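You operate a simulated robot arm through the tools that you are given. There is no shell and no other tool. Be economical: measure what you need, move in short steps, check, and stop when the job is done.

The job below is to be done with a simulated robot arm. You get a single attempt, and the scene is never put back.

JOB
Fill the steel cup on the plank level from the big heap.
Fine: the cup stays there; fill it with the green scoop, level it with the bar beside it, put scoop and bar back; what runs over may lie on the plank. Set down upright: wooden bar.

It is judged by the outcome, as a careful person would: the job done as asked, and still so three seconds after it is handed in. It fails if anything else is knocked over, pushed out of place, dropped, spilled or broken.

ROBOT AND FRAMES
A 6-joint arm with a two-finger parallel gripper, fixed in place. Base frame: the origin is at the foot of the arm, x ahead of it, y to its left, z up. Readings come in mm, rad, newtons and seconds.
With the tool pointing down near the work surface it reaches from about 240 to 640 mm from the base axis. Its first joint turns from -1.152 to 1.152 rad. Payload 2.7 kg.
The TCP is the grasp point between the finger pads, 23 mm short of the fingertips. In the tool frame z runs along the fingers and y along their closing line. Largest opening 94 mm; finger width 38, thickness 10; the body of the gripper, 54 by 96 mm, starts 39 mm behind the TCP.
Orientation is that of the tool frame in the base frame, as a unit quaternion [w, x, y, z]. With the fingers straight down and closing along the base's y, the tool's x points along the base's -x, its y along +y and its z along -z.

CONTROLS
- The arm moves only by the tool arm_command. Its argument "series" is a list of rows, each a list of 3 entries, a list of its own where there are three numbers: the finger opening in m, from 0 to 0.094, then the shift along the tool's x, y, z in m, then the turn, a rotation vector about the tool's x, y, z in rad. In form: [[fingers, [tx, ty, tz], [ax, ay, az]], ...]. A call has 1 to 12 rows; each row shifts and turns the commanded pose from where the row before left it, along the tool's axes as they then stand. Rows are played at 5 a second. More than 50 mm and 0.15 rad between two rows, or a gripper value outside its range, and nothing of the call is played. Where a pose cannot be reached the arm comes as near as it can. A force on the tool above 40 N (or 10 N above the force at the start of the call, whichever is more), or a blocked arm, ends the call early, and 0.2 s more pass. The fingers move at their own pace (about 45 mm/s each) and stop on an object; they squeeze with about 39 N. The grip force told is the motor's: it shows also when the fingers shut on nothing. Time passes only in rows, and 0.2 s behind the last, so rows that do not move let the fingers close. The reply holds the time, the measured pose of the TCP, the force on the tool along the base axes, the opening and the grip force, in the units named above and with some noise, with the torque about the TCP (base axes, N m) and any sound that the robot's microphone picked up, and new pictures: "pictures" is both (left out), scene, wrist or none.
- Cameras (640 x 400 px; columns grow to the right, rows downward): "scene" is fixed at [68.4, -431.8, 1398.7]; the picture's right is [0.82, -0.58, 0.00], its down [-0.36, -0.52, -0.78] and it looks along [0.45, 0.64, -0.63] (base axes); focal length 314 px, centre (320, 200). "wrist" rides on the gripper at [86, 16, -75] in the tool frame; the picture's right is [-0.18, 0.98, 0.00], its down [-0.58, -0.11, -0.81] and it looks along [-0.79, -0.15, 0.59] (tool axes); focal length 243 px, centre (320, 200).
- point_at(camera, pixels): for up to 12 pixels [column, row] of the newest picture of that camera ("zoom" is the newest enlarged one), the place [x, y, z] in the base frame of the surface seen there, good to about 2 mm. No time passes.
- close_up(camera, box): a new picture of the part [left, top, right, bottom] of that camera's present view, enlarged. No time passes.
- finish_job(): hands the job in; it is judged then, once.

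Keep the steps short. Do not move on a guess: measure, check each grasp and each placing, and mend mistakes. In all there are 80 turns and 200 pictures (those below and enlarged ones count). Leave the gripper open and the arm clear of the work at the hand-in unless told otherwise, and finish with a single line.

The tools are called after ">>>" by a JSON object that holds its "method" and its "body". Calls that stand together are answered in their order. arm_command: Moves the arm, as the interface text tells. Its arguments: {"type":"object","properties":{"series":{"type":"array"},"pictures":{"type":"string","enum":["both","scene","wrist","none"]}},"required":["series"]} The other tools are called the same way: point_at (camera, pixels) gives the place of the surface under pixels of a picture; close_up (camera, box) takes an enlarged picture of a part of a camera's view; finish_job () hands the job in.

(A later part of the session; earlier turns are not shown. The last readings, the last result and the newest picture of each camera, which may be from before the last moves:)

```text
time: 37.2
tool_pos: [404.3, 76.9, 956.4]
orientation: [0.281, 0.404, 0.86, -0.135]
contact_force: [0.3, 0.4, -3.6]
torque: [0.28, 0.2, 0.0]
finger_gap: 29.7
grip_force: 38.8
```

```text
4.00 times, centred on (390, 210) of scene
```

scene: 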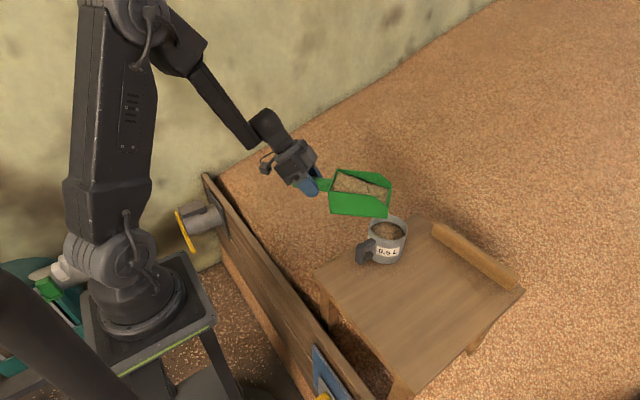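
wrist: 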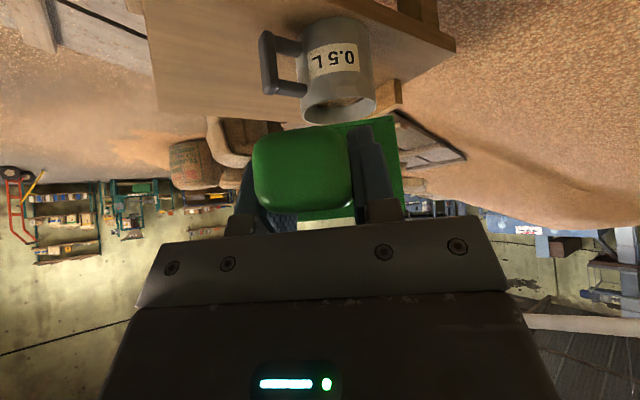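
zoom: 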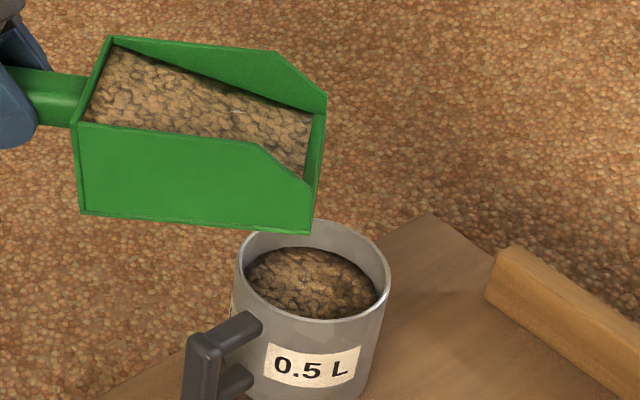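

The position is good. I lower 30 mm and tip gently to 18°, then check the level so I can stop with a slight heap.

>>> {"method": "arm_command", "body": {"series": [[0.02, [0.0176, 0, 0.0243], [0, 0, 0]], [0.02, [-0.0112, 0, -0.01], [0, 0.1396, 0]], [0.02, [-0.0125, 0, -0.0092], [0, 0.1396, 0]], [0.02, [0, 0, 0], [0, 0, 0]], [0.02, [-0.0148, 0, -0.0115], [0, 0.1396, 0]], [0.02, [0, 0, 0], [0, 0, 0]], [0.02, [0, 0, 0], [0, 0, 0]]], "pictures": "none"}}

>>> {"method": "close_up", "body": {"camera": "scene", "box": [310, 170, 470, 270]}}

```text
time: 38.8
tool_pos: [417.9, 60.7, 971.1]
orientation: [0.096, 0.422, 0.9, -0.048]
contact_force: [-0.8, 0.4, -2.4]
torque: [0.14, 0.1, -0.01]
finger_gap: 29.4
grip_force: 38.6
```

```text
4.00 times, centred on (390, 220) of scene
```

zoom: 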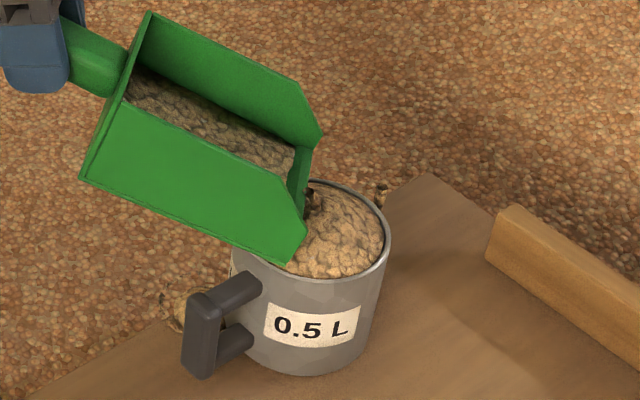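

The cup is heaped already, with a little run-over on the plank. I stop by curling back and lifting at once.

>>> {"method": "arm_command", "body": {"series": [[0.02, [-0.006, 0, -0.02], [0, -0.149, 0]], [0.02, [-0.008, 0, -0.02], [0, -0.149, 0]], [0.02, [-0.01, 0, -0.02], [0, -0.13, 0]], [0.02, [-0.0117, 0, -0.0162], [0, 0, 0]], [0.02, [0, 0, 0], [0, 0, 0]]]}}

>>> {"method": "close_up", "body": {"camera": "scene", "box": [310, 170, 470, 270]}}

```text
time: 40.0
tool_pos: [416.6, 62.5, 1056.6]
orientation: [0.286, 0.402, 0.859, -0.136]
contact_force: [0.4, -0.5, -2.8]
torque: [0.19, 0.12, -0.02]
finger_gap: 29.8
grip_force: 38.7
```

scene: 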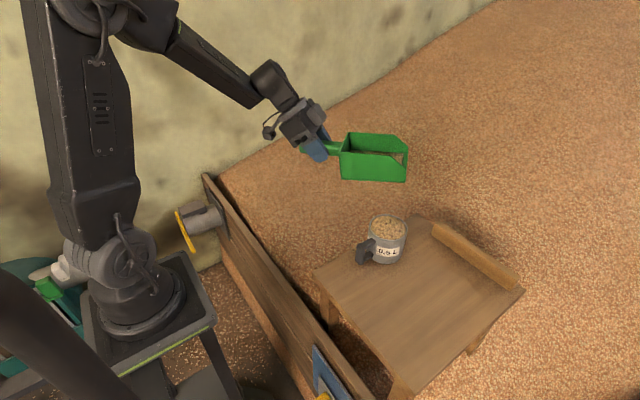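
wrist: 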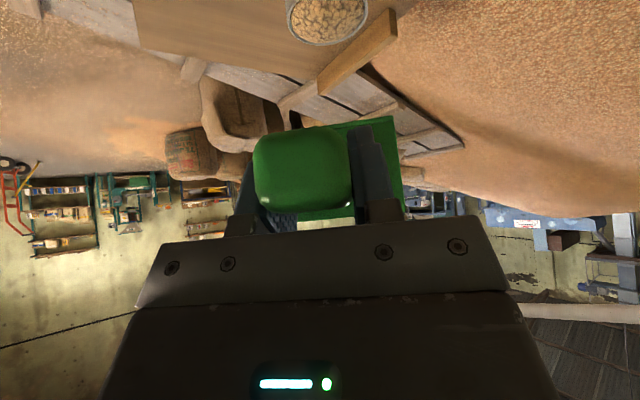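

```text
4.00 times, centred on (390, 220) of scene
```

zoom: 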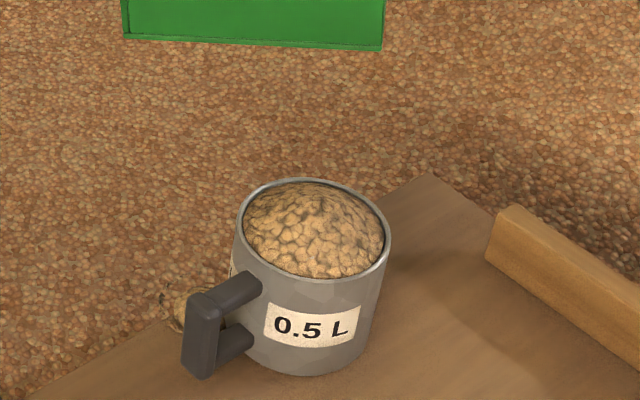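

>>> {"method": "point_at", "body": {"camera": "zoom", "pixels": [[315, 225], [255, 225], [260, 245], [290, 195], [340, 200], [375, 235], [365, 260], [310, 265], [330, 275], [285, 258], [180, 305], [190, 290]]}}

```text
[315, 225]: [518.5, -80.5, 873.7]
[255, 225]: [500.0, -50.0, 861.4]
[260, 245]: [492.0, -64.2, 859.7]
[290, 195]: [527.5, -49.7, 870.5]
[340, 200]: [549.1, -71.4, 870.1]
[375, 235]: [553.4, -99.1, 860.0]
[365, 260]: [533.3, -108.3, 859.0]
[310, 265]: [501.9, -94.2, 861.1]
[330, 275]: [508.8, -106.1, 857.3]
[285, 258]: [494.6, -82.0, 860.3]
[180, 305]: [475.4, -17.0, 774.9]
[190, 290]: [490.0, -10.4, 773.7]
```

The cup is heaped all round: rim at 858, grain from 859 at the edge to 874 in the centre. I carry the rest back to the heap.

>>> {"method": "arm_command", "body": {"series": [[0.02, [0, 0, 0], [-0.085, 0, -0.1175]], [0.02, [0, 0, 0], [-0.085, 0, -0.1175]], [0.02, [0, 0, 0], [-0.085, 0, -0.1175]], [0.02, [0, 0, 0], [-0.085, 0, -0.1175]], [0.02, [0, 0, 0], [-0.085, 0, -0.1175]], [0.02, [0, 0, 0], [-0.085, 0, -0.1175]], [0.02, [0, 0.038, 0], [0, 0, 0]], [0.02, [0, 0.038, 0], [0, 0, 0]], [0.02, [0, 0.038, 0], [0, 0, 0]], [0.02, [0, 0.038, 0], [0, 0, 0]], [0.02, [0, 0.038, 0], [0, 0, 0]], [0.02, [0, 0, 0], [0, 0, 0]]], "pictures": "none"}}

>>> {"method": "arm_command", "body": {"series": [[0.02, [0.0264, 0, 0.0364], [0, 0.1396, 0]], [0.02, [0.0216, 0, 0.0395], [0, 0.1396, 0]], [0.02, [0.0157, 0, 0.042], [0, 0.1396, 0]], [0.02, [0.0097, 0, 0.044], [0, 0.1396, 0]], [0.02, [0.003, 0, 0.045], [0, 0.1396, 0]], [0.02, [0, 0, 0], [0, 0.1396, 0]], [0.02, [0, 0, 0], [0, 0.1396, 0]], [0.02, [0, 0, 0], [0, 0.1396, 0]], [0.02, [0, 0, 0], [0, 0.1396, 0]], [0.02, [0, 0, 0], [0, 0, 0]], [0.02, [0, 0, 0], [0, 0, 0]], [0.02, [0, 0, 0], [0, 0, 0]]]}}

```text
time: 42.6
tool_pos: [418.1, 251.4, 1053.1]
orientation: [0.312, 0.002, 0.95, -0.009]
contact_force: [-0.2, 0.3, -2.9]
torque: [-0.02, 0.19, -0.03]
finger_gap: 29.4
grip_force: 38.8
```

```text
time: 45.2
tool_pos: [418.7, 248.7, 828.2]
orientation: [-0.307, 0.006, 0.952, -0.006]
contact_force: [-0.5, -0.1, -1.3]
torque: [0.01, 0.03, -0.01]
finger_gap: 29.5
grip_force: 39.1
```

scene: 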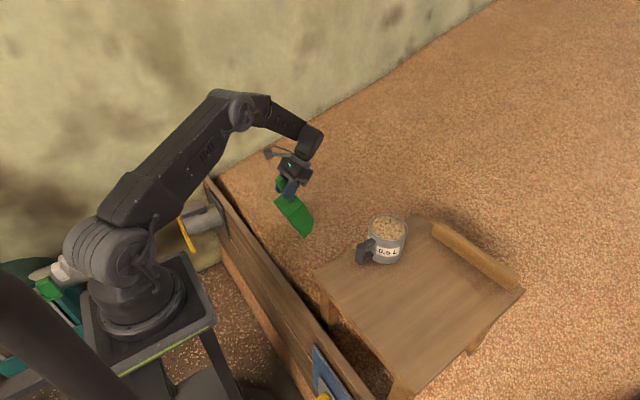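
wrist: 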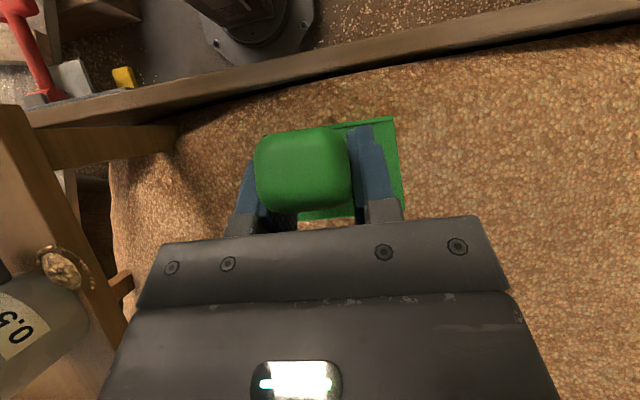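

The scoop is emptied. I rotate back to the exact grasp tilt (30° outward, scoop level) and rise.

>>> {"method": "arm_command", "body": {"series": [[0.02, [0, 0, 0], [0, -0.1435, 0]], [0.02, [0, 0, 0], [0, -0.1435, 0]], [0.02, [0, 0, 0], [0, -0.1435, 0]], [0.02, [0, 0, 0], [0, -0.1435, 0]], [0.02, [0, 0, 0], [0, -0.1435, 0]], [0.02, [0, 0, 0], [0, -0.1435, 0]], [0.02, [0, 0, 0], [0, -0.1435, 0]], [0.02, [0, 0, 0], [0, -0.1435, 0]], [0.02, [-0.0225, 0, -0.039], [0, 0, 0]], [0.02, [-0.0225, 0, -0.039], [0, 0, 0]], [0.02, [-0.0225, 0, -0.039], [0, 0, 0]], [0.02, [-0.0225, 0, -0.039], [0, 0, 0]]]}}

```text
time: 47.8
tool_pos: [418.5, 251.3, 1008.1]
orientation: [0.259, 0.001, 0.966, -0.009]
contact_force: [-0.1, 0.4, -1.4]
torque: [-0.02, 0.1, 0.02]
finger_gap: 29.5
grip_force: 39.1
```

scene: 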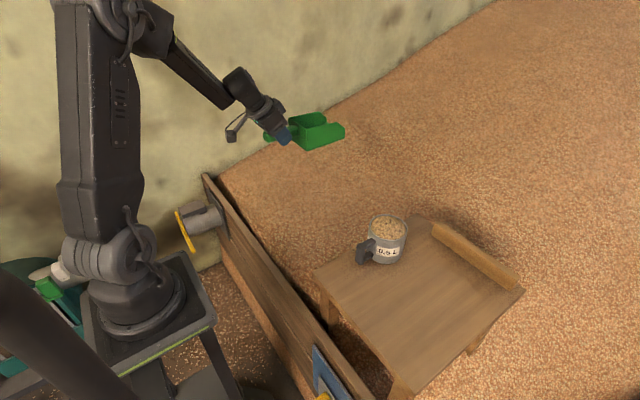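
wrist: 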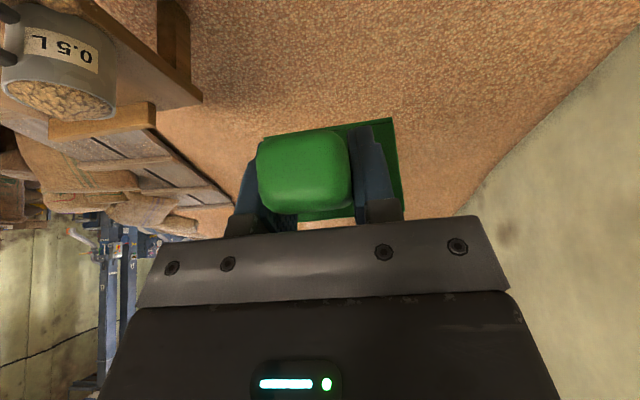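

Handle and grip are intact. I carry it back over its place (y≈-283) and correct a 1° roll on the way.

>>> {"method": "arm_command", "body": {"series": [[0.02, [0, -0.0485, 0], [-0.018, 0, 0.0028]], [0.02, [0, -0.0485, 0], [0, 0, 0]], [0.02, [0, -0.0485, 0], [0, 0, 0]], [0.02, [0, -0.0485, 0], [0, 0, 0]], [0.02, [0, -0.0485, 0], [0, 0, 0]], [0.02, [0, -0.0485, 0], [0, 0, 0]], [0.02, [0, -0.0485, 0], [0, 0, 0]], [0.02, [0, -0.0485, 0], [0, 0, 0]], [0.02, [0, -0.0485, 0], [0, 0, 0]], [0.02, [0, -0.0485, 0], [0, 0, 0]], [0.02, [0, -0.0485, 0], [0, 0, 0]], [0.02, [0, 0, 0], [0, 0, 0]]]}}

>>> {"method": "close_up", "body": {"camera": "scene", "box": [410, 205, 540, 295]}}

```text
time: 50.4
tool_pos: [418.6, -282.9, 1008.1]
orientation: [0.26, 0.0, 0.966, 0.0]
contact_force: [0.3, -1.7, -1.0]
torque: [0.02, 0.06, 0.0]
finger_gap: 29.6
grip_force: 38.9
```

scene: 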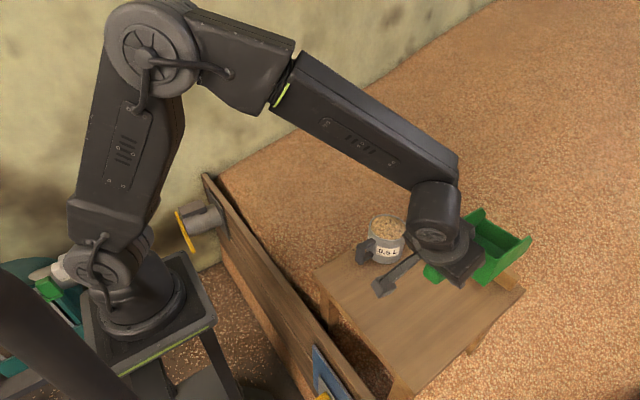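
wrist: 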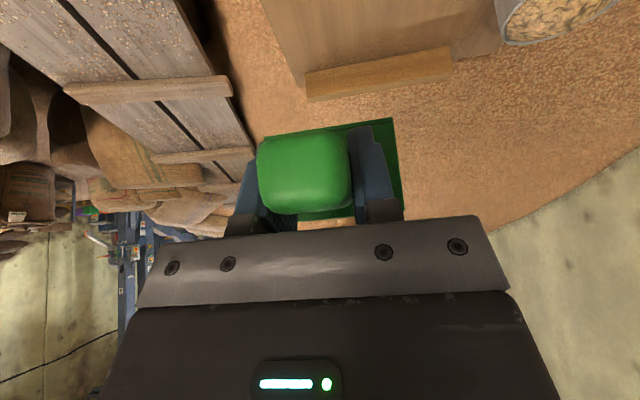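

```text
4.44 times, centred on (475, 250) of scene
```

zoom: 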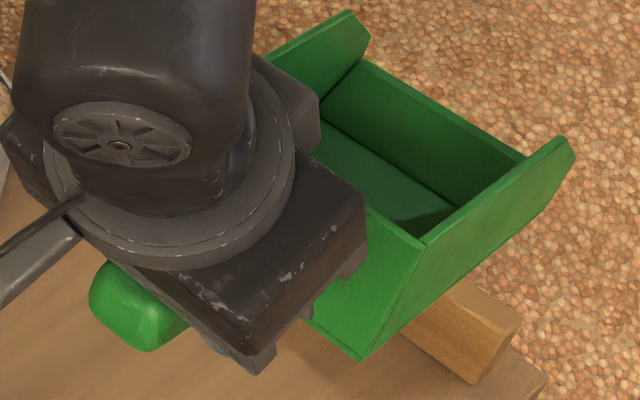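

Now I check whether the scoop has slipped in the grip, by comparing the floor and lip with the earlier measurement.

>>> {"method": "point_at", "body": {"camera": "zoom", "pixels": [[345, 160], [400, 205], [370, 65], [445, 113], [520, 160], [568, 145], [347, 14], [425, 242], [365, 352], [370, 155], [415, 190], [365, 95]]}}

>>> {"method": "point_at", "body": {"camera": "wrist", "pixels": [[280, 150], [320, 145], [300, 165], [285, 195], [330, 190], [265, 137], [392, 120]]}}

```text
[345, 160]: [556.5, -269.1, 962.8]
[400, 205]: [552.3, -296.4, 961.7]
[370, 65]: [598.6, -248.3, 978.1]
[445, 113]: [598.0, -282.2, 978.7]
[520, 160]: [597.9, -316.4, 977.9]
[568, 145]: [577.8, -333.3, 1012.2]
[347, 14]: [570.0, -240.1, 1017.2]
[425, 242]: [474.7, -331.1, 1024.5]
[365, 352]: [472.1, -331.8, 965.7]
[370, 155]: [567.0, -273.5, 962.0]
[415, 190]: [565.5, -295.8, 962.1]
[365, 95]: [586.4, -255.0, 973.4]
```

```text
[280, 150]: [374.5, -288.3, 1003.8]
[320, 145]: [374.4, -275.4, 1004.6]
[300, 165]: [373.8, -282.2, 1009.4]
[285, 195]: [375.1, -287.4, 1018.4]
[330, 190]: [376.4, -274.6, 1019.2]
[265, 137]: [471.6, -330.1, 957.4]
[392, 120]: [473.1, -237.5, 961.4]
```

The scoop slid 8 mm forward along its handle in the grip and is still level, so I aim for TCP x≈407. I lower it nearly to the plank.

>>> {"method": "arm_command", "body": {"series": [[0.02, [0.025, 0, 0.0376], [0, 0, 0]], [0.02, [0.025, 0, 0.0376], [0, 0, 0]], [0.02, [0.025, 0, 0.0376], [0, 0, 0]], [0.02, [0.025, 0, 0.0376], [0, 0, 0]], [0.02, [0.001, 0, 0.00173], [0, 0, 0]], [0.02, [0.001, 0, 0.00173], [0, 0, 0]], [0.02, [0, 0, 0], [0, 0, 0]]], "pictures": "scene"}}

>>> {"method": "close_up", "body": {"camera": "scene", "box": [380, 260, 500, 355]}}

```text
time: 52.0
tool_pos: [406.6, -282.9, 823.5]
orientation: [0.259, -0.001, 0.966, 0.0]
contact_force: [-0.3, -0.2, -1.5]
torque: [-0.04, 0.07, -0.01]
finger_gap: 29.7
grip_force: 38.6
```

scene: 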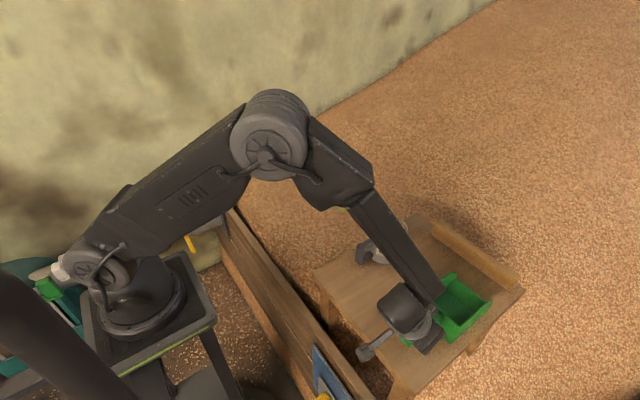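

```text
4.21 times, centred on (440, 308) of scene
```

zoom: 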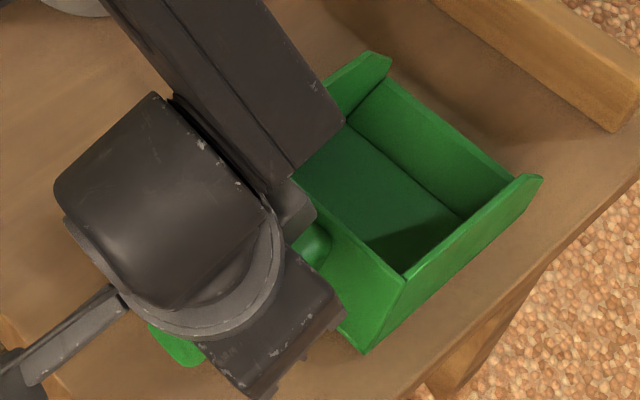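

About 2 mm are left. I lower to contact in 1 mm steps.

>>> {"method": "arm_command", "body": {"series": [[0.02, [0.0005, 0, 0.00087], [0, 0, 0]], [0.02, [0.0005, 0, 0.00087], [0, 0, 0]], [0.02, [0, 0, 0], [0, 0, 0]]], "pictures": "none"}}

```text
time: 52.8
tool_pos: [406.8, -283.0, 822.2]
orientation: [0.258, 0.0, 0.966, 0.001]
contact_force: [0.9, 0.2, -1.5]
torque: [0.02, 0.06, 0.01]
finger_gap: 29.7
grip_force: 39.2
```

>>> {"method": "arm_command", "body": {"series": [[0.02, [0.0005, 0, 0.00087], [0, 0, 0]], [0.02, [0.0005, 0, 0.00087], [0, 0, 0]], [0.02, [0, 0, 0], [0, 0, 0]]], "pictures": "none"}}

```text
time: 53.6
tool_pos: [405.5, -284.3, 821.3]
orientation: [0.259, 0.001, 0.966, 0.001]
contact_force: [0.0, 0.1, 0.4]
torque: [-0.02, 0.02, 0.02]
finger_gap: 29.8
grip_force: 38.8
```

The weight is off the tool, so the scoop stands on the plank. I open and back off along the fingers.

>>> {"method": "arm_command", "body": {"series": [[0.05, [0, 0, 0], [0, 0, 0]], [0.07, [0, 0, 0], [0, 0, 0]], [0.07, [0, 0, 0], [0, 0, 0]], [0.07, [-0.01, 0, -0.025], [0, 0, 0]], [0.07, [-0.02, 0, -0.04], [0, 0, 0]], [0.07, [-0.02, 0, -0.04], [0, 0, 0]], [0.07, [-0.02, 0, -0.04], [0, 0, 0]], [0.07, [-0.02, 0, -0.04], [0, 0, 0]]]}}

>>> {"method": "close_up", "body": {"camera": "scene", "box": [300, 190, 540, 360]}}

```text
time: 55.4
tool_pos: [390.6, -283.6, 1026.1]
orientation: [0.259, 0.0, 0.966, 0.001]
contact_force: [-0.4, -0.4, 0.4]
torque: [-0.01, 0.01, 0.04]
finger_gap: 70.2
grip_force: 0.0
```

scene: 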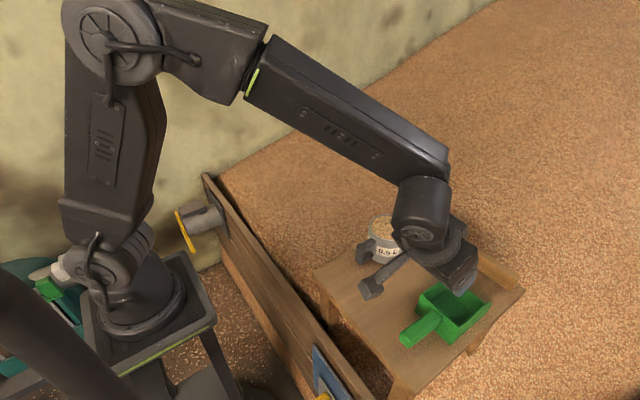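
wrist: 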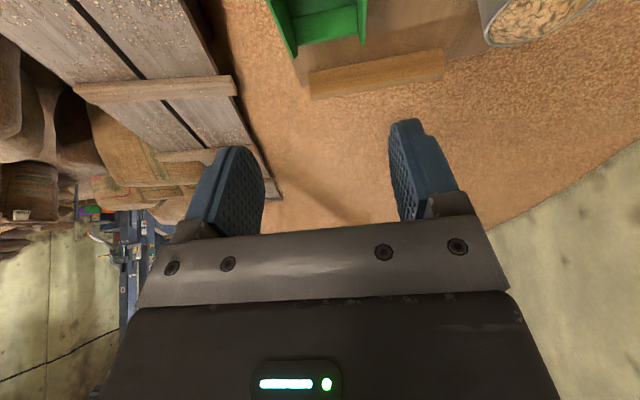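

```text
2.35 times, centred on (420, 275) of scene
```

zoom: 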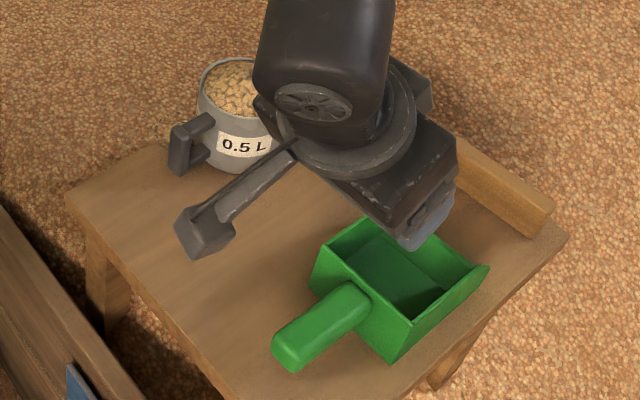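

The scoop is back within 2–3 mm of its old spot. Next is the bar. I straighten the tool to vertical and move out toward (640,-150,950).

>>> {"method": "arm_command", "body": {"series": [[0.07, [0, 0, 0], [0, 0.131, 0]], [0.07, [0, 0, 0], [0, 0.131, 0]], [0.07, [0, 0, 0], [0, 0.131, 0]], [0.07, [0, 0, 0], [0, 0.131, 0]], [0.07, [-0.0357, 0.0191, 0.0109], [0, 0, 0]], [0.07, [-0.0357, 0.0191, 0.0109], [0, 0, 0]], [0.07, [-0.0357, 0.0191, 0.0109], [0, 0, 0]], [0.07, [-0.0357, 0.0191, 0.0109], [0, 0, 0]], [0.07, [-0.0357, 0.0191, 0.0109], [0, 0, 0]], [0.07, [-0.0357, 0.0191, 0.0109], [0, 0, 0]], [0.07, [-0.0357, 0.0191, 0.0109], [0, 0, 0]]], "pictures": "none"}}

>>> {"method": "arm_command", "body": {"series": [[0.07, [0, 0, 0], [0, 0, 0.1428]], [0.07, [0, 0, 0], [0, 0, 0.1428]], [0.07, [0, 0, 0], [0, 0, 0.1428]], [0.07, [0, 0, 0], [0, 0, 0.1428]], [0.07, [0, 0, 0], [0, 0, 0.1428]], [0.07, [0, 0, 0], [0, 0, 0.1428]], [0.07, [0, 0, 0], [0, 0, 0.1428]], [0.07, [0, 0, 0], [0, 0, 0.1428]], [0.07, [0, 0, 0], [0, 0, 0.1428]], [0.07, [0, 0, 0], [0, 0, 0.1428]], [0.07, [0, 0, 0], [0, 0, 0.1428]]]}}

```text
time: 57.8
tool_pos: [622.4, -145.9, 947.1]
orientation: [-0.002, 0.0, 1.0, 0.002]
contact_force: [0.6, 0.2, -1.5]
torque: [-0.02, 0.02, -0.01]
finger_gap: 70.0
grip_force: 0.0
out of reach, approached as far as the arm can: row 11
```

```text
time: 60.2
tool_pos: [623.3, -146.0, 948.0]
orientation: [-0.001, 0.708, 0.706, 0.0]
contact_force: [-0.4, 0.8, -0.1]
torque: [-0.02, 0.03, -0.03]
finger_gap: 70.3
grip_force: 0.1
```

scene: 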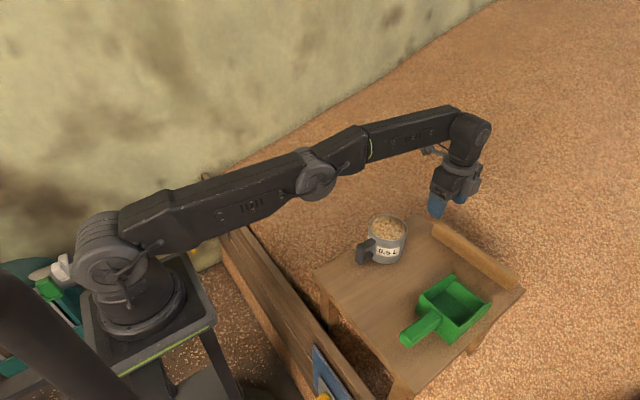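
wrist: 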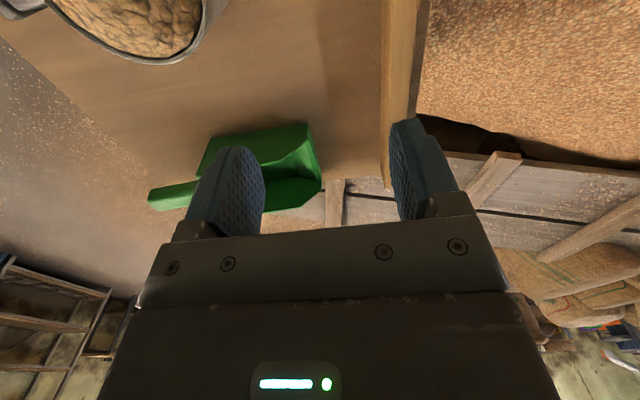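

The vertical tool reaches only about r=640, so the bar at x=687 is too far for a straight grasp. I measure the wrist geometry to plan a leaning approach.

>>> {"method": "point_at", "body": {"camera": "scene", "pixels": [[470, 115], [480, 135], [465, 150], [460, 175], [440, 205], [440, 125], [315, 178], [390, 140], [345, 150], [100, 250]]}}

>>> {"method": "close_up", "body": {"camera": "scene", "box": [330, 200, 530, 325]}}

```text
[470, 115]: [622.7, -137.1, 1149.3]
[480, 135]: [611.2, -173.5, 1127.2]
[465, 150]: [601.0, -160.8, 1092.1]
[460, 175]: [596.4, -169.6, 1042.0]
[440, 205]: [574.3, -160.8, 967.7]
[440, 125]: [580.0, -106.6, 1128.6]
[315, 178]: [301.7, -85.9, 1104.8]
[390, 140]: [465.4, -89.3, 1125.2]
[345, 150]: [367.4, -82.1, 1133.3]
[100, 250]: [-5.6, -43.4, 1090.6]
```

```text
3.20 times, centred on (430, 262) of scene
```

zoom: 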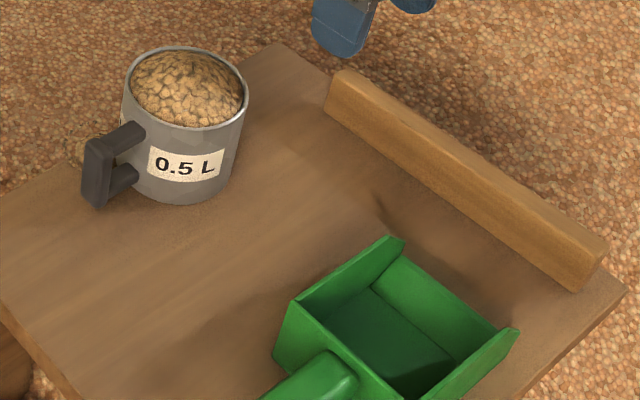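

The wrist centre sits about 165 mm above the TCP and reaches about 638 mm. Plan: lean the jaws 28° outward, straddle the bar near its left end (y≈-135) with 54 mm opening, and close so the bar rolls flush into the pads. Later I untilt it closer in. First I lean and move to the pre-grasp pose.

>>> {"method": "arm_command", "body": {"series": [[0.054, [0, 0, 0], [-0.1222, 0, 0]], [0.054, [0, 0, 0], [-0.1222, 0, 0]], [0.054, [0, 0, 0], [-0.1222, 0, 0]], [0.054, [0, 0, 0], [-0.1222, 0, 0]], [0.054, [0.011, -0.0145, 0.0251], [0, 0, 0]], [0.054, [0, 0, 0], [0, 0, 0]]]}}

>>> {"method": "close_up", "body": {"camera": "scene", "box": [400, 190, 530, 290]}}

```text
time: 61.6
tool_pos: [622.5, -134.4, 918.3]
orientation: [0.171, 0.686, 0.686, 0.172]
contact_force: [-0.4, -0.2, -0.1]
torque: [0.0, -0.01, 0.04]
finger_gap: 54.2
grip_force: 0.0
```

scene: 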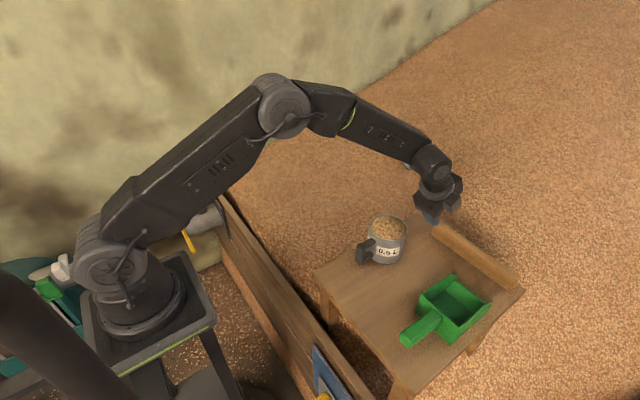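
wrist: 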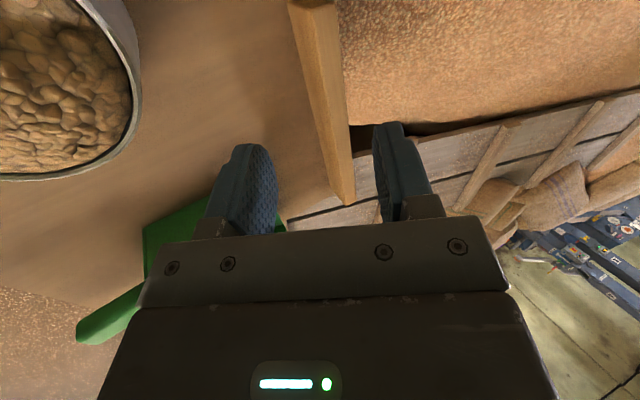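

```text
4.00 times, centred on (465, 240) of scene
```

zoom: 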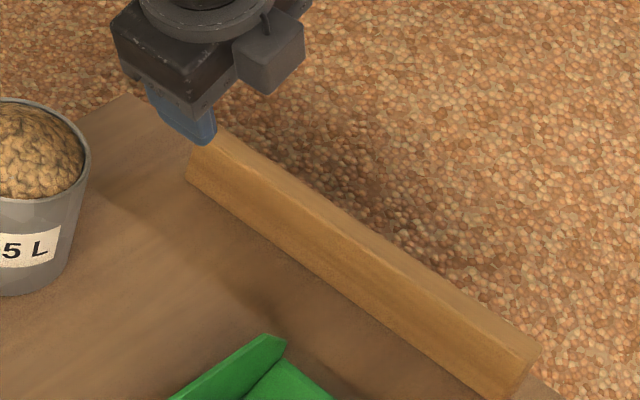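

The lean is 28° and the jaws line up with the bar in the wrist view (bar at 325,100, between the fingers). I descend 95 mm along the fingers and check.

>>> {"method": "arm_command", "body": {"series": [[0.054, [0, 0, 0.04], [0, 0, 0]], [0.054, [0, 0, 0.035], [0, 0, 0]], [0.054, [0, 0, 0.02], [0, 0, 0]], [0.054, [0, 0, 0], [0, 0, 0]]]}}

>>> {"method": "close_up", "body": {"camera": "scene", "box": [400, 190, 530, 290]}}

>>> {"method": "close_up", "body": {"camera": "wrist", "box": [200, 60, 500, 250]}}

```text
time: 62.6
tool_pos: [666.9, -135.0, 833.4]
orientation: [0.171, 0.686, 0.686, 0.171]
contact_force: [0.0, 0.2, -0.5]
torque: [0.01, 0.0, 0.04]
finger_gap: 54.1
grip_force: 0.0
```

scene: 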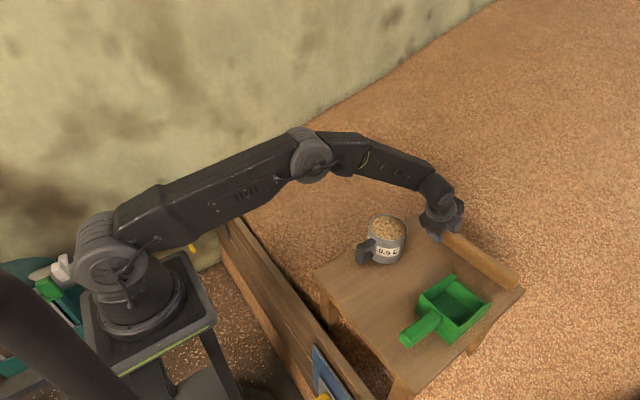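
wrist: 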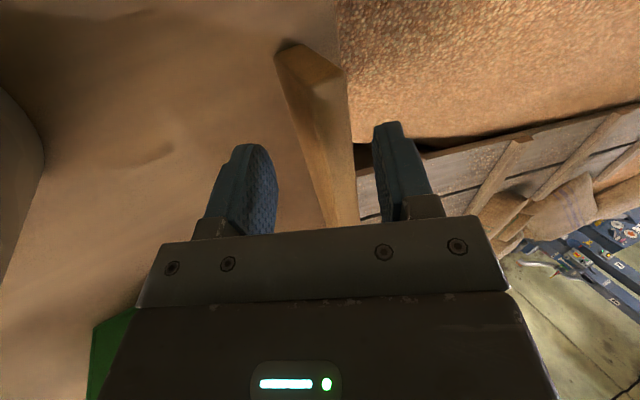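

```text
4.00 times, centred on (465, 240) of scene
```

zoom: 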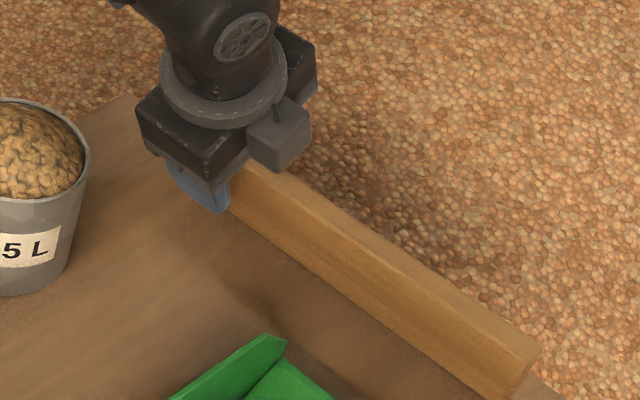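

```text
2.11 times, centred on (350, 155) of wrist
```

zoom: 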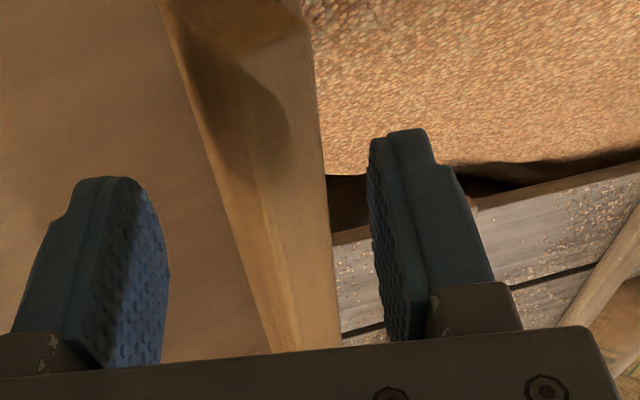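

The bar lies between the pads. I go the last 23 mm in small steps while watching force.

>>> {"method": "arm_command", "body": {"series": [[0.054, [0, 0, 0.008], [0, 0, 0]], [0.054, [0, 0, 0.008], [0, 0, 0]], [0.054, [0, 0, 0.006], [0, 0, 0]], [0.054, [0, 0, 0], [0, 0, 0]]], "pictures": "none"}}

>>> {"method": "close_up", "body": {"camera": "wrist", "box": [200, 60, 500, 250]}}

```text
time: 63.6
tool_pos: [678.4, -135.0, 816.3]
orientation: [0.171, 0.686, 0.686, 0.172]
contact_force: [-0.3, 0.1, -0.1]
torque: [0.01, -0.03, -0.03]
finger_gap: 54.2
grip_force: 0.1
```

```text
2.11 times, centred on (350, 155) of wrist
```

zoom: 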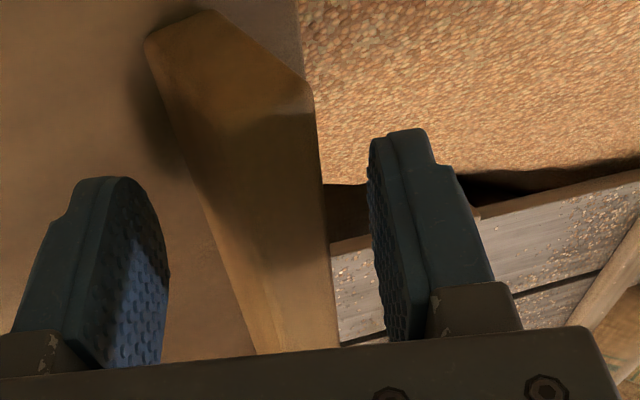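

No contact. I go 2 mm more, then close gradually.

>>> {"method": "arm_command", "body": {"series": [[0.054, [0, 0, 0.002], [0, 0, 0]], [0.046, [0, 0, 0], [0, 0, 0]], [0.042, [0, 0, 0], [0, 0, 0]], [0.038, [0, 0, 0], [0, 0, 0]], [0.034, [0, 0, 0], [0, 0, 0]], [0.03, [0, 0, 0], [0, 0, 0]], [0.027, [0, 0, 0], [0, 0, 0]], [0.024, [0, 0, 0], [0, 0, 0]], [0.024, [0, 0, 0], [0, 0, 0]]]}}

>>> {"method": "close_up", "body": {"camera": "wrist", "box": [200, 60, 500, 250]}}

>>> {"method": "close_up", "body": {"camera": "scene", "box": [400, 200, 530, 300]}}

```text
time: 65.6
tool_pos: [678.8, -135.2, 814.2]
orientation: [0.17, 0.686, 0.686, 0.172]
contact_force: [0.7, -0.3, 0.4]
torque: [0.03, -0.02, 0.01]
finger_gap: 24.0
grip_force: 0.0
```

scene: 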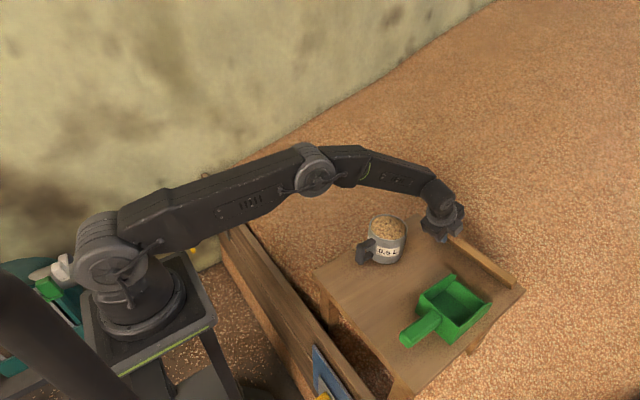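
wrist: 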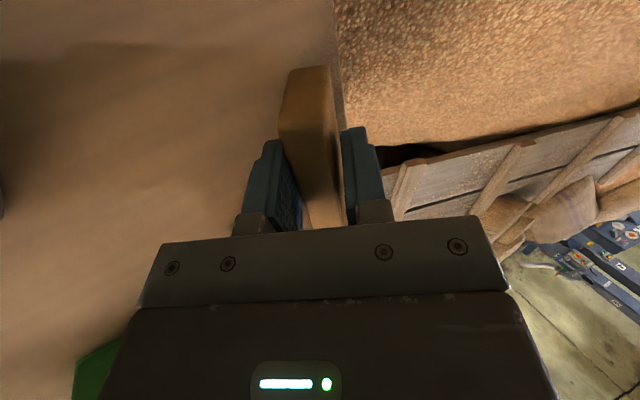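

```text
2.11 times, centred on (350, 155) of wrist
```

zoom: 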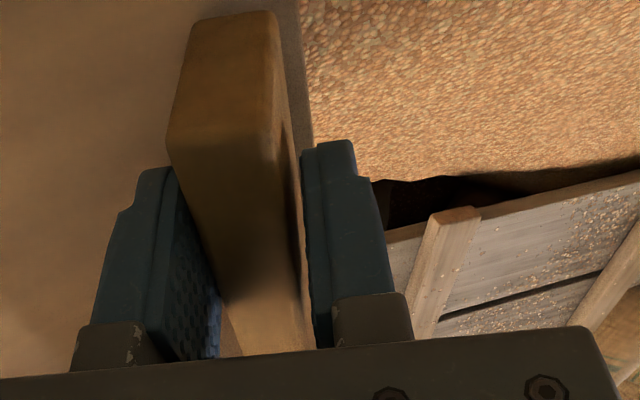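

```text
4.00 times, centred on (465, 250) of scene
```

zoom: 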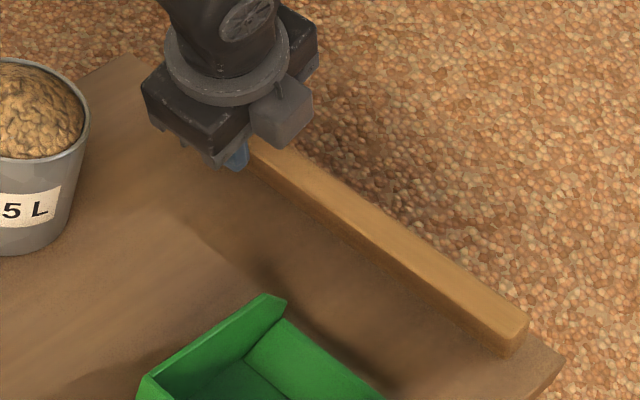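

The bar rolls into the jaws as planned. I close fully for a firm grip.

>>> {"method": "arm_command", "body": {"series": [[0.021, [0, 0, 0], [0, 0, 0]], [0.018, [0, 0, 0], [0, 0, 0]], [0.01, [0, 0, 0], [0, 0, 0]], [0.01, [0, 0, 0], [0, 0, 0]], [0.01, [0, 0, 0], [0, 0, 0]]], "pictures": "none"}}

>>> {"method": "close_up", "body": {"camera": "wrist", "box": [200, 60, 500, 250]}}

```text
time: 66.8
tool_pos: [678.5, -135.2, 813.3]
orientation: [0.171, 0.686, 0.686, 0.172]
contact_force: [-0.1, -0.4, 1.0]
torque: [0.14, -0.03, -0.01]
finger_gap: 19.5
grip_force: 39.3
```

```text
2.11 times, centred on (350, 155) of wrist
```

zoom: 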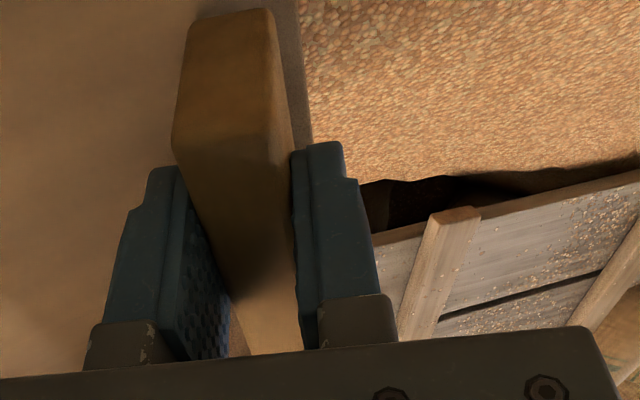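

The grip is firm at 19.5 mm, so the bar is flush. I lift back along the tool axis slowly.

>>> {"method": "arm_command", "body": {"series": [[0.01, [0, 0, -0.01], [0, 0, 0]], [0.01, [0, 0, -0.02], [0, 0, 0]], [0.01, [0, 0, -0.03], [0, 0, 0]], [0.01, [0, 0, -0.035], [0, 0, 0]], [0.01, [0, 0, -0.035], [0, 0, 0]], [0.01, [0, 0, -0.03], [0, 0, 0]], [0.01, [0, 0, 0], [0, 0, 0]]]}}

>>> {"method": "close_up", "body": {"camera": "scene", "box": [380, 170, 540, 290]}}

```text
time: 68.4
tool_pos: [603.6, -135.8, 954.1]
orientation: [0.171, 0.686, 0.686, 0.172]
contact_force: [0.1, -0.5, -1.2]
torque: [0.11, -0.02, 0.02]
finger_gap: 19.7
grip_force: 38.5
```

scene: 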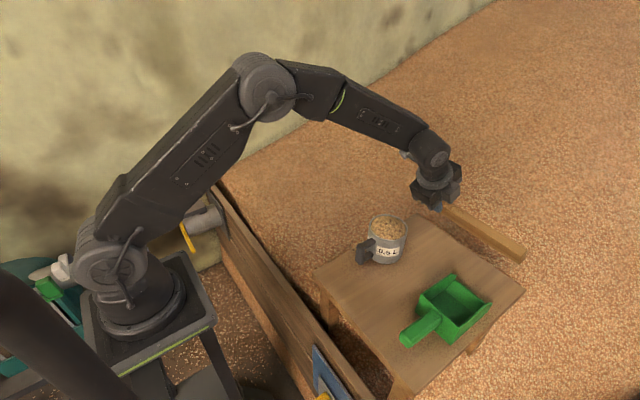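
wrist: 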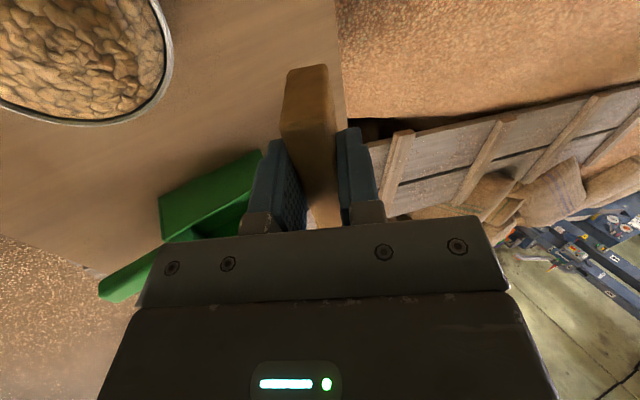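

```text
3.33 times, centred on (460, 230) of scene
```

zoom: 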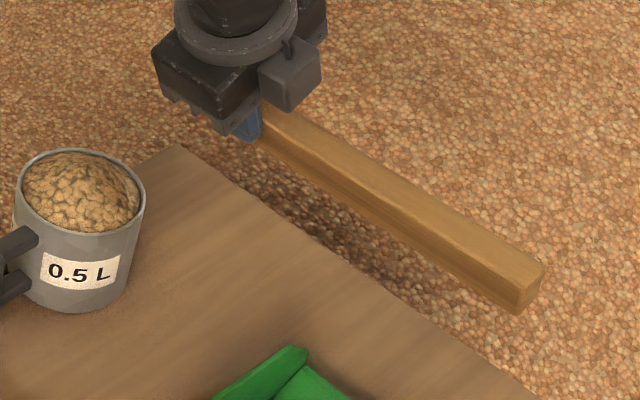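

The bar is held level. I untilt to vertical, which makes the bar upright, and rise slightly.

>>> {"method": "arm_command", "body": {"series": [[0.01, [0, 0, 0], [0.1222, 0, 0]], [0.01, [0, 0, 0], [0.1222, 0, 0]], [0.01, [0, 0, 0], [0.1222, 0, 0]], [0.01, [0, 0, 0], [0.1222, 0, 0]], [0.01, [0, 0, 0], [0, 0, 0]]]}}

>>> {"method": "close_up", "body": {"camera": "scene", "box": [400, 150, 560, 290]}}

```text
time: 69.6
tool_pos: [603.3, -134.1, 955.1]
orientation: [0.0, 0.708, 0.706, 0.0]
contact_force: [-1.0, -0.2, -0.8]
torque: [0.07, 0.0, 0.04]
finger_gap: 19.5
grip_force: 38.9
```

scene: 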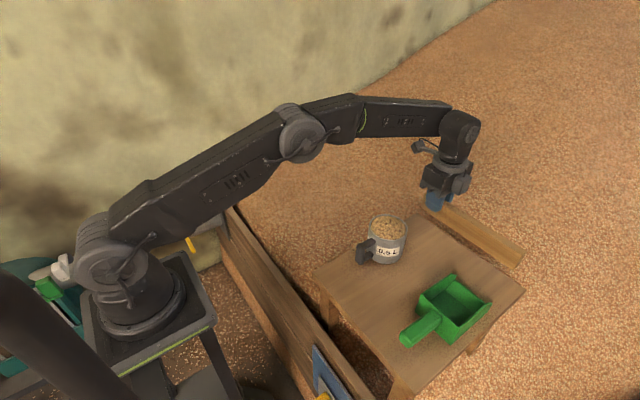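
wrist: 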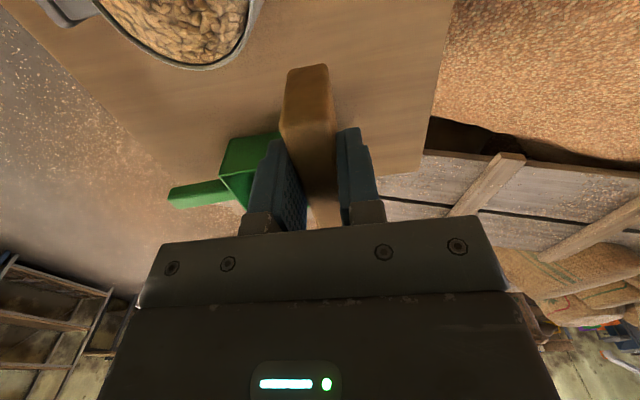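

```text
2.86 times, centred on (480, 220) of scene
```

zoom: 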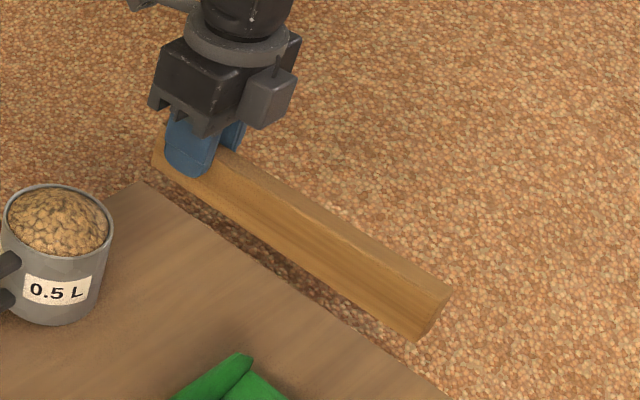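

>>> {"method": "point_at", "body": {"camera": "zoom", "pixels": [[250, 172], [350, 235], [448, 292], [415, 335], [412, 318], [330, 285], [250, 235], [157, 160], [435, 315], [230, 220], [428, 300], [240, 190]]}}

>>> {"method": "point_at", "body": {"camera": "wrist", "pixels": [[310, 70], [290, 100], [325, 100], [305, 125], [290, 130], [330, 75]]}}

```text
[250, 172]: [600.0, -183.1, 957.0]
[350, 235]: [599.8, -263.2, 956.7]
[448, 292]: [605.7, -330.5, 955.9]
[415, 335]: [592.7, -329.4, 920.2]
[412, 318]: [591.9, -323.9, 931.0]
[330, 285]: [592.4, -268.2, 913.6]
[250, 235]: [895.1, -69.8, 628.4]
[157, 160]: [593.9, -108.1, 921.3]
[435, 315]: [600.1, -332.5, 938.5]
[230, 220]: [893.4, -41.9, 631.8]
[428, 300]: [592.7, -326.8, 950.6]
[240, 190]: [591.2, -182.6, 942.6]
```

```text
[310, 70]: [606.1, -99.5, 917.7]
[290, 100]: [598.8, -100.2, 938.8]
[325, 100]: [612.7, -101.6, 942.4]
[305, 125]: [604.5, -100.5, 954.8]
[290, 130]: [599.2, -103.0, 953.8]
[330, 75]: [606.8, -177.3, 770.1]
```

The bar is level: top z≈957, bottom about 43 mm below TCP, x 592–612. I move left so it spans the cup, beyond the cup on the far side, and lower until its bottom is about 3 mm above rim height.

>>> {"method": "arm_command", "body": {"series": [[0.01, [0.035, 0, 0], [0, 0, 0]], [0.01, [0.035, 0, 0], [0, 0, 0]], [0.01, [0.035, 0, 0], [0, 0, 0]], [0.01, [0.034, 0, 0], [0, 0, 0]], [0.01, [0, 0.002, 0.025], [0, 0, 0]], [0.01, [0, 0, 0.025], [0, 0, 0]], [0.01, [0, 0, 0], [0, 0, 0]]]}}

>>> {"method": "close_up", "body": {"camera": "scene", "box": [330, 160, 490, 270]}}

```text
time: 71.2
tool_pos: [605.4, 3.7, 905.7]
orientation: [0.0, 0.707, 0.707, 0.001]
contact_force: [0.5, 0.4, -1.7]
torque: [0.12, -0.01, 0.02]
finger_gap: 19.3
grip_force: 39.3
```

scene: 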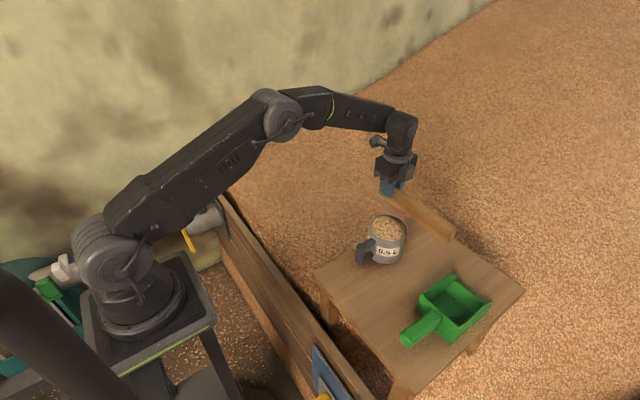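
wrist: 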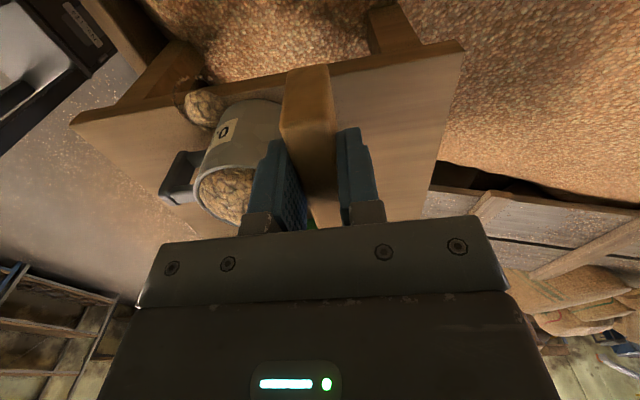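

```text
3.64 times, centred on (410, 215) of scene
```

zoom: 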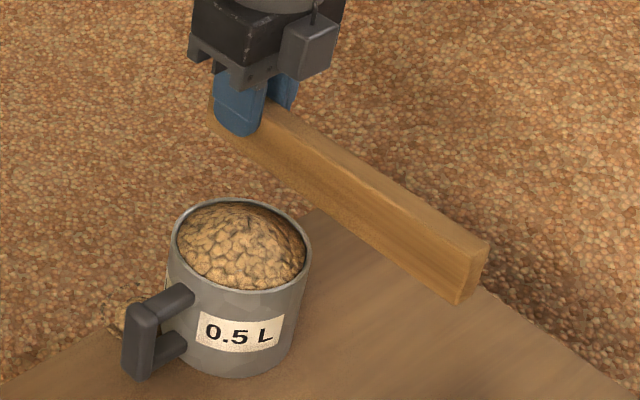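

>>> {"method": "point_at", "body": {"camera": "zoom", "pixels": [[300, 120], [400, 185], [485, 245], [455, 298], [458, 302], [380, 255], [300, 190], [175, 240], [307, 250], [240, 291], [240, 203], [290, 215]]}}

```text
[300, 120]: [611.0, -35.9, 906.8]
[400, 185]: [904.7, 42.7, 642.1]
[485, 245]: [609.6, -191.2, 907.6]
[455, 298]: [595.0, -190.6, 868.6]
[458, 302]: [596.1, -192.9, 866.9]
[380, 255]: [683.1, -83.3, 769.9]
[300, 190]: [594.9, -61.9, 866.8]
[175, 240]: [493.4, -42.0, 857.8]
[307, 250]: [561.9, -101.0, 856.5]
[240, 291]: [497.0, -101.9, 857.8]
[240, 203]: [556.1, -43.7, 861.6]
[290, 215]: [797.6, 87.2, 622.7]
```

The bar bottom is at z≈862.6 and the rim at about 857.8. First scraping pass toward the arm at this height, 20 mm per row.

>>> {"method": "arm_command", "body": {"series": [[0.01, [0, -0.02, 0], [0, 0, 0]], [0.01, [0, -0.02, 0], [0, 0, 0]], [0.01, [0, -0.02, 0], [0, 0, 0]], [0.01, [0, -0.02, 0], [0, 0, 0]], [0.01, [0, -0.02, 0], [0, 0, 0]], [0.01, [0, -0.02, 0], [0, 0, 0]], [0.01, [0, -0.02, 0], [0, 0, 0]], [0.01, [0, 0, 0], [0, 0, 0]]], "pictures": "none"}}

>>> {"method": "close_up", "body": {"camera": "scene", "box": [320, 180, 480, 290]}}

```text
time: 73.0
tool_pos: [465.5, 5.7, 905.9]
orientation: [-0.001, 0.707, 0.707, 0.001]
contact_force: [-0.8, 0.7, -1.5]
torque: [0.11, 0.06, 0.01]
finger_gap: 19.6
grip_force: 38.8
```

```text
3.64 times, centred on (400, 235) of scene
```

zoom: 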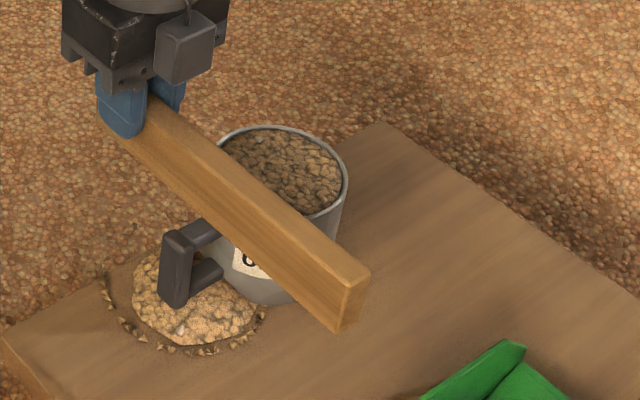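

>>> {"method": "point_at", "body": {"camera": "zoom", "pixels": [[270, 150], [300, 170], [320, 190], [250, 140], [330, 170], [300, 145], [280, 180], [345, 190], [230, 135], [290, 128]]}}

```text
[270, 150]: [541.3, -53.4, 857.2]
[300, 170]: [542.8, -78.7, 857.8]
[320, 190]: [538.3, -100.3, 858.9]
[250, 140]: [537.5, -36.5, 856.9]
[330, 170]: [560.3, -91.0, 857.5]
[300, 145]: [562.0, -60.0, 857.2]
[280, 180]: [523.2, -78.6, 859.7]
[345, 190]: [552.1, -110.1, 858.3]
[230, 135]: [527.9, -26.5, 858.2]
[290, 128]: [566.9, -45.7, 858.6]
```

Grain is now nearly flush (857–860). I do one finer pass: lift, go back over, and lower to bottom ≈858.5.

>>> {"method": "arm_command", "body": {"series": [[0.01, [0, 0, -0.02], [0, 0, 0]], [0.01, [0, 0.047, 0], [0, 0, 0]], [0.01, [0, 0.047, 0], [0, 0, 0]], [0.01, [0, 0.046, 0], [0, 0, 0]], [0.01, [0, 0, 0.02], [0, 0, 0]], [0.01, [0, 0, 0.0037], [0, 0, 0]], [0.01, [0, 0, 0], [0, 0, 0]]], "pictures": "none"}}

```text
time: 74.6
tool_pos: [605.4, 3.7, 901.2]
orientation: [-0.001, 0.707, 0.707, 0.001]
contact_force: [0.0, 0.1, 0.1]
torque: [0.06, 0.01, -0.03]
finger_gap: 19.6
grip_force: 39.3
```

>>> {"method": "close_up", "body": {"camera": "scene", "box": [330, 170, 490, 280]}}

>>> {"method": "point_at", "body": {"camera": "zoom", "pixels": [[300, 88], [350, 120], [420, 165], [480, 208], [300, 160], [380, 222], [450, 268], [235, 170], [172, 205], [240, 258], [308, 218], [250, 220]]}}

```text
3.64 times, centred on (410, 225) of scene
```

zoom: 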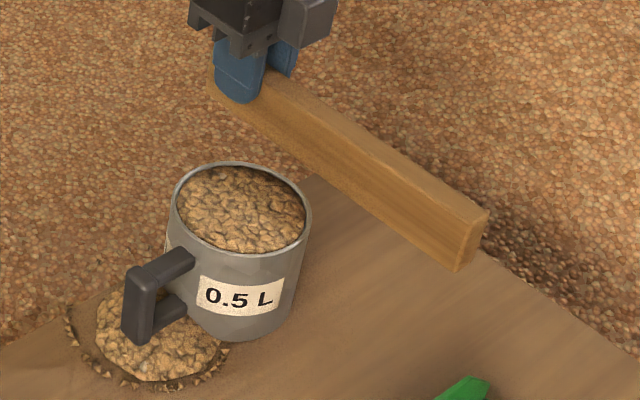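

```text
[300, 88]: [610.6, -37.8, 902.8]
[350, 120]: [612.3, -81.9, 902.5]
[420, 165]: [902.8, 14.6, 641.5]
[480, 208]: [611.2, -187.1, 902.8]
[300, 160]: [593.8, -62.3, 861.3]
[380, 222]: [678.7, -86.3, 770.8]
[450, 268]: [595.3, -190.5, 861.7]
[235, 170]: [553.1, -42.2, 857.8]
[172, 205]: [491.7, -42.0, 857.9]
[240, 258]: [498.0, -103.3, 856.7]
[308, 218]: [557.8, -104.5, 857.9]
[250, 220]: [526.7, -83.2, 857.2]
```

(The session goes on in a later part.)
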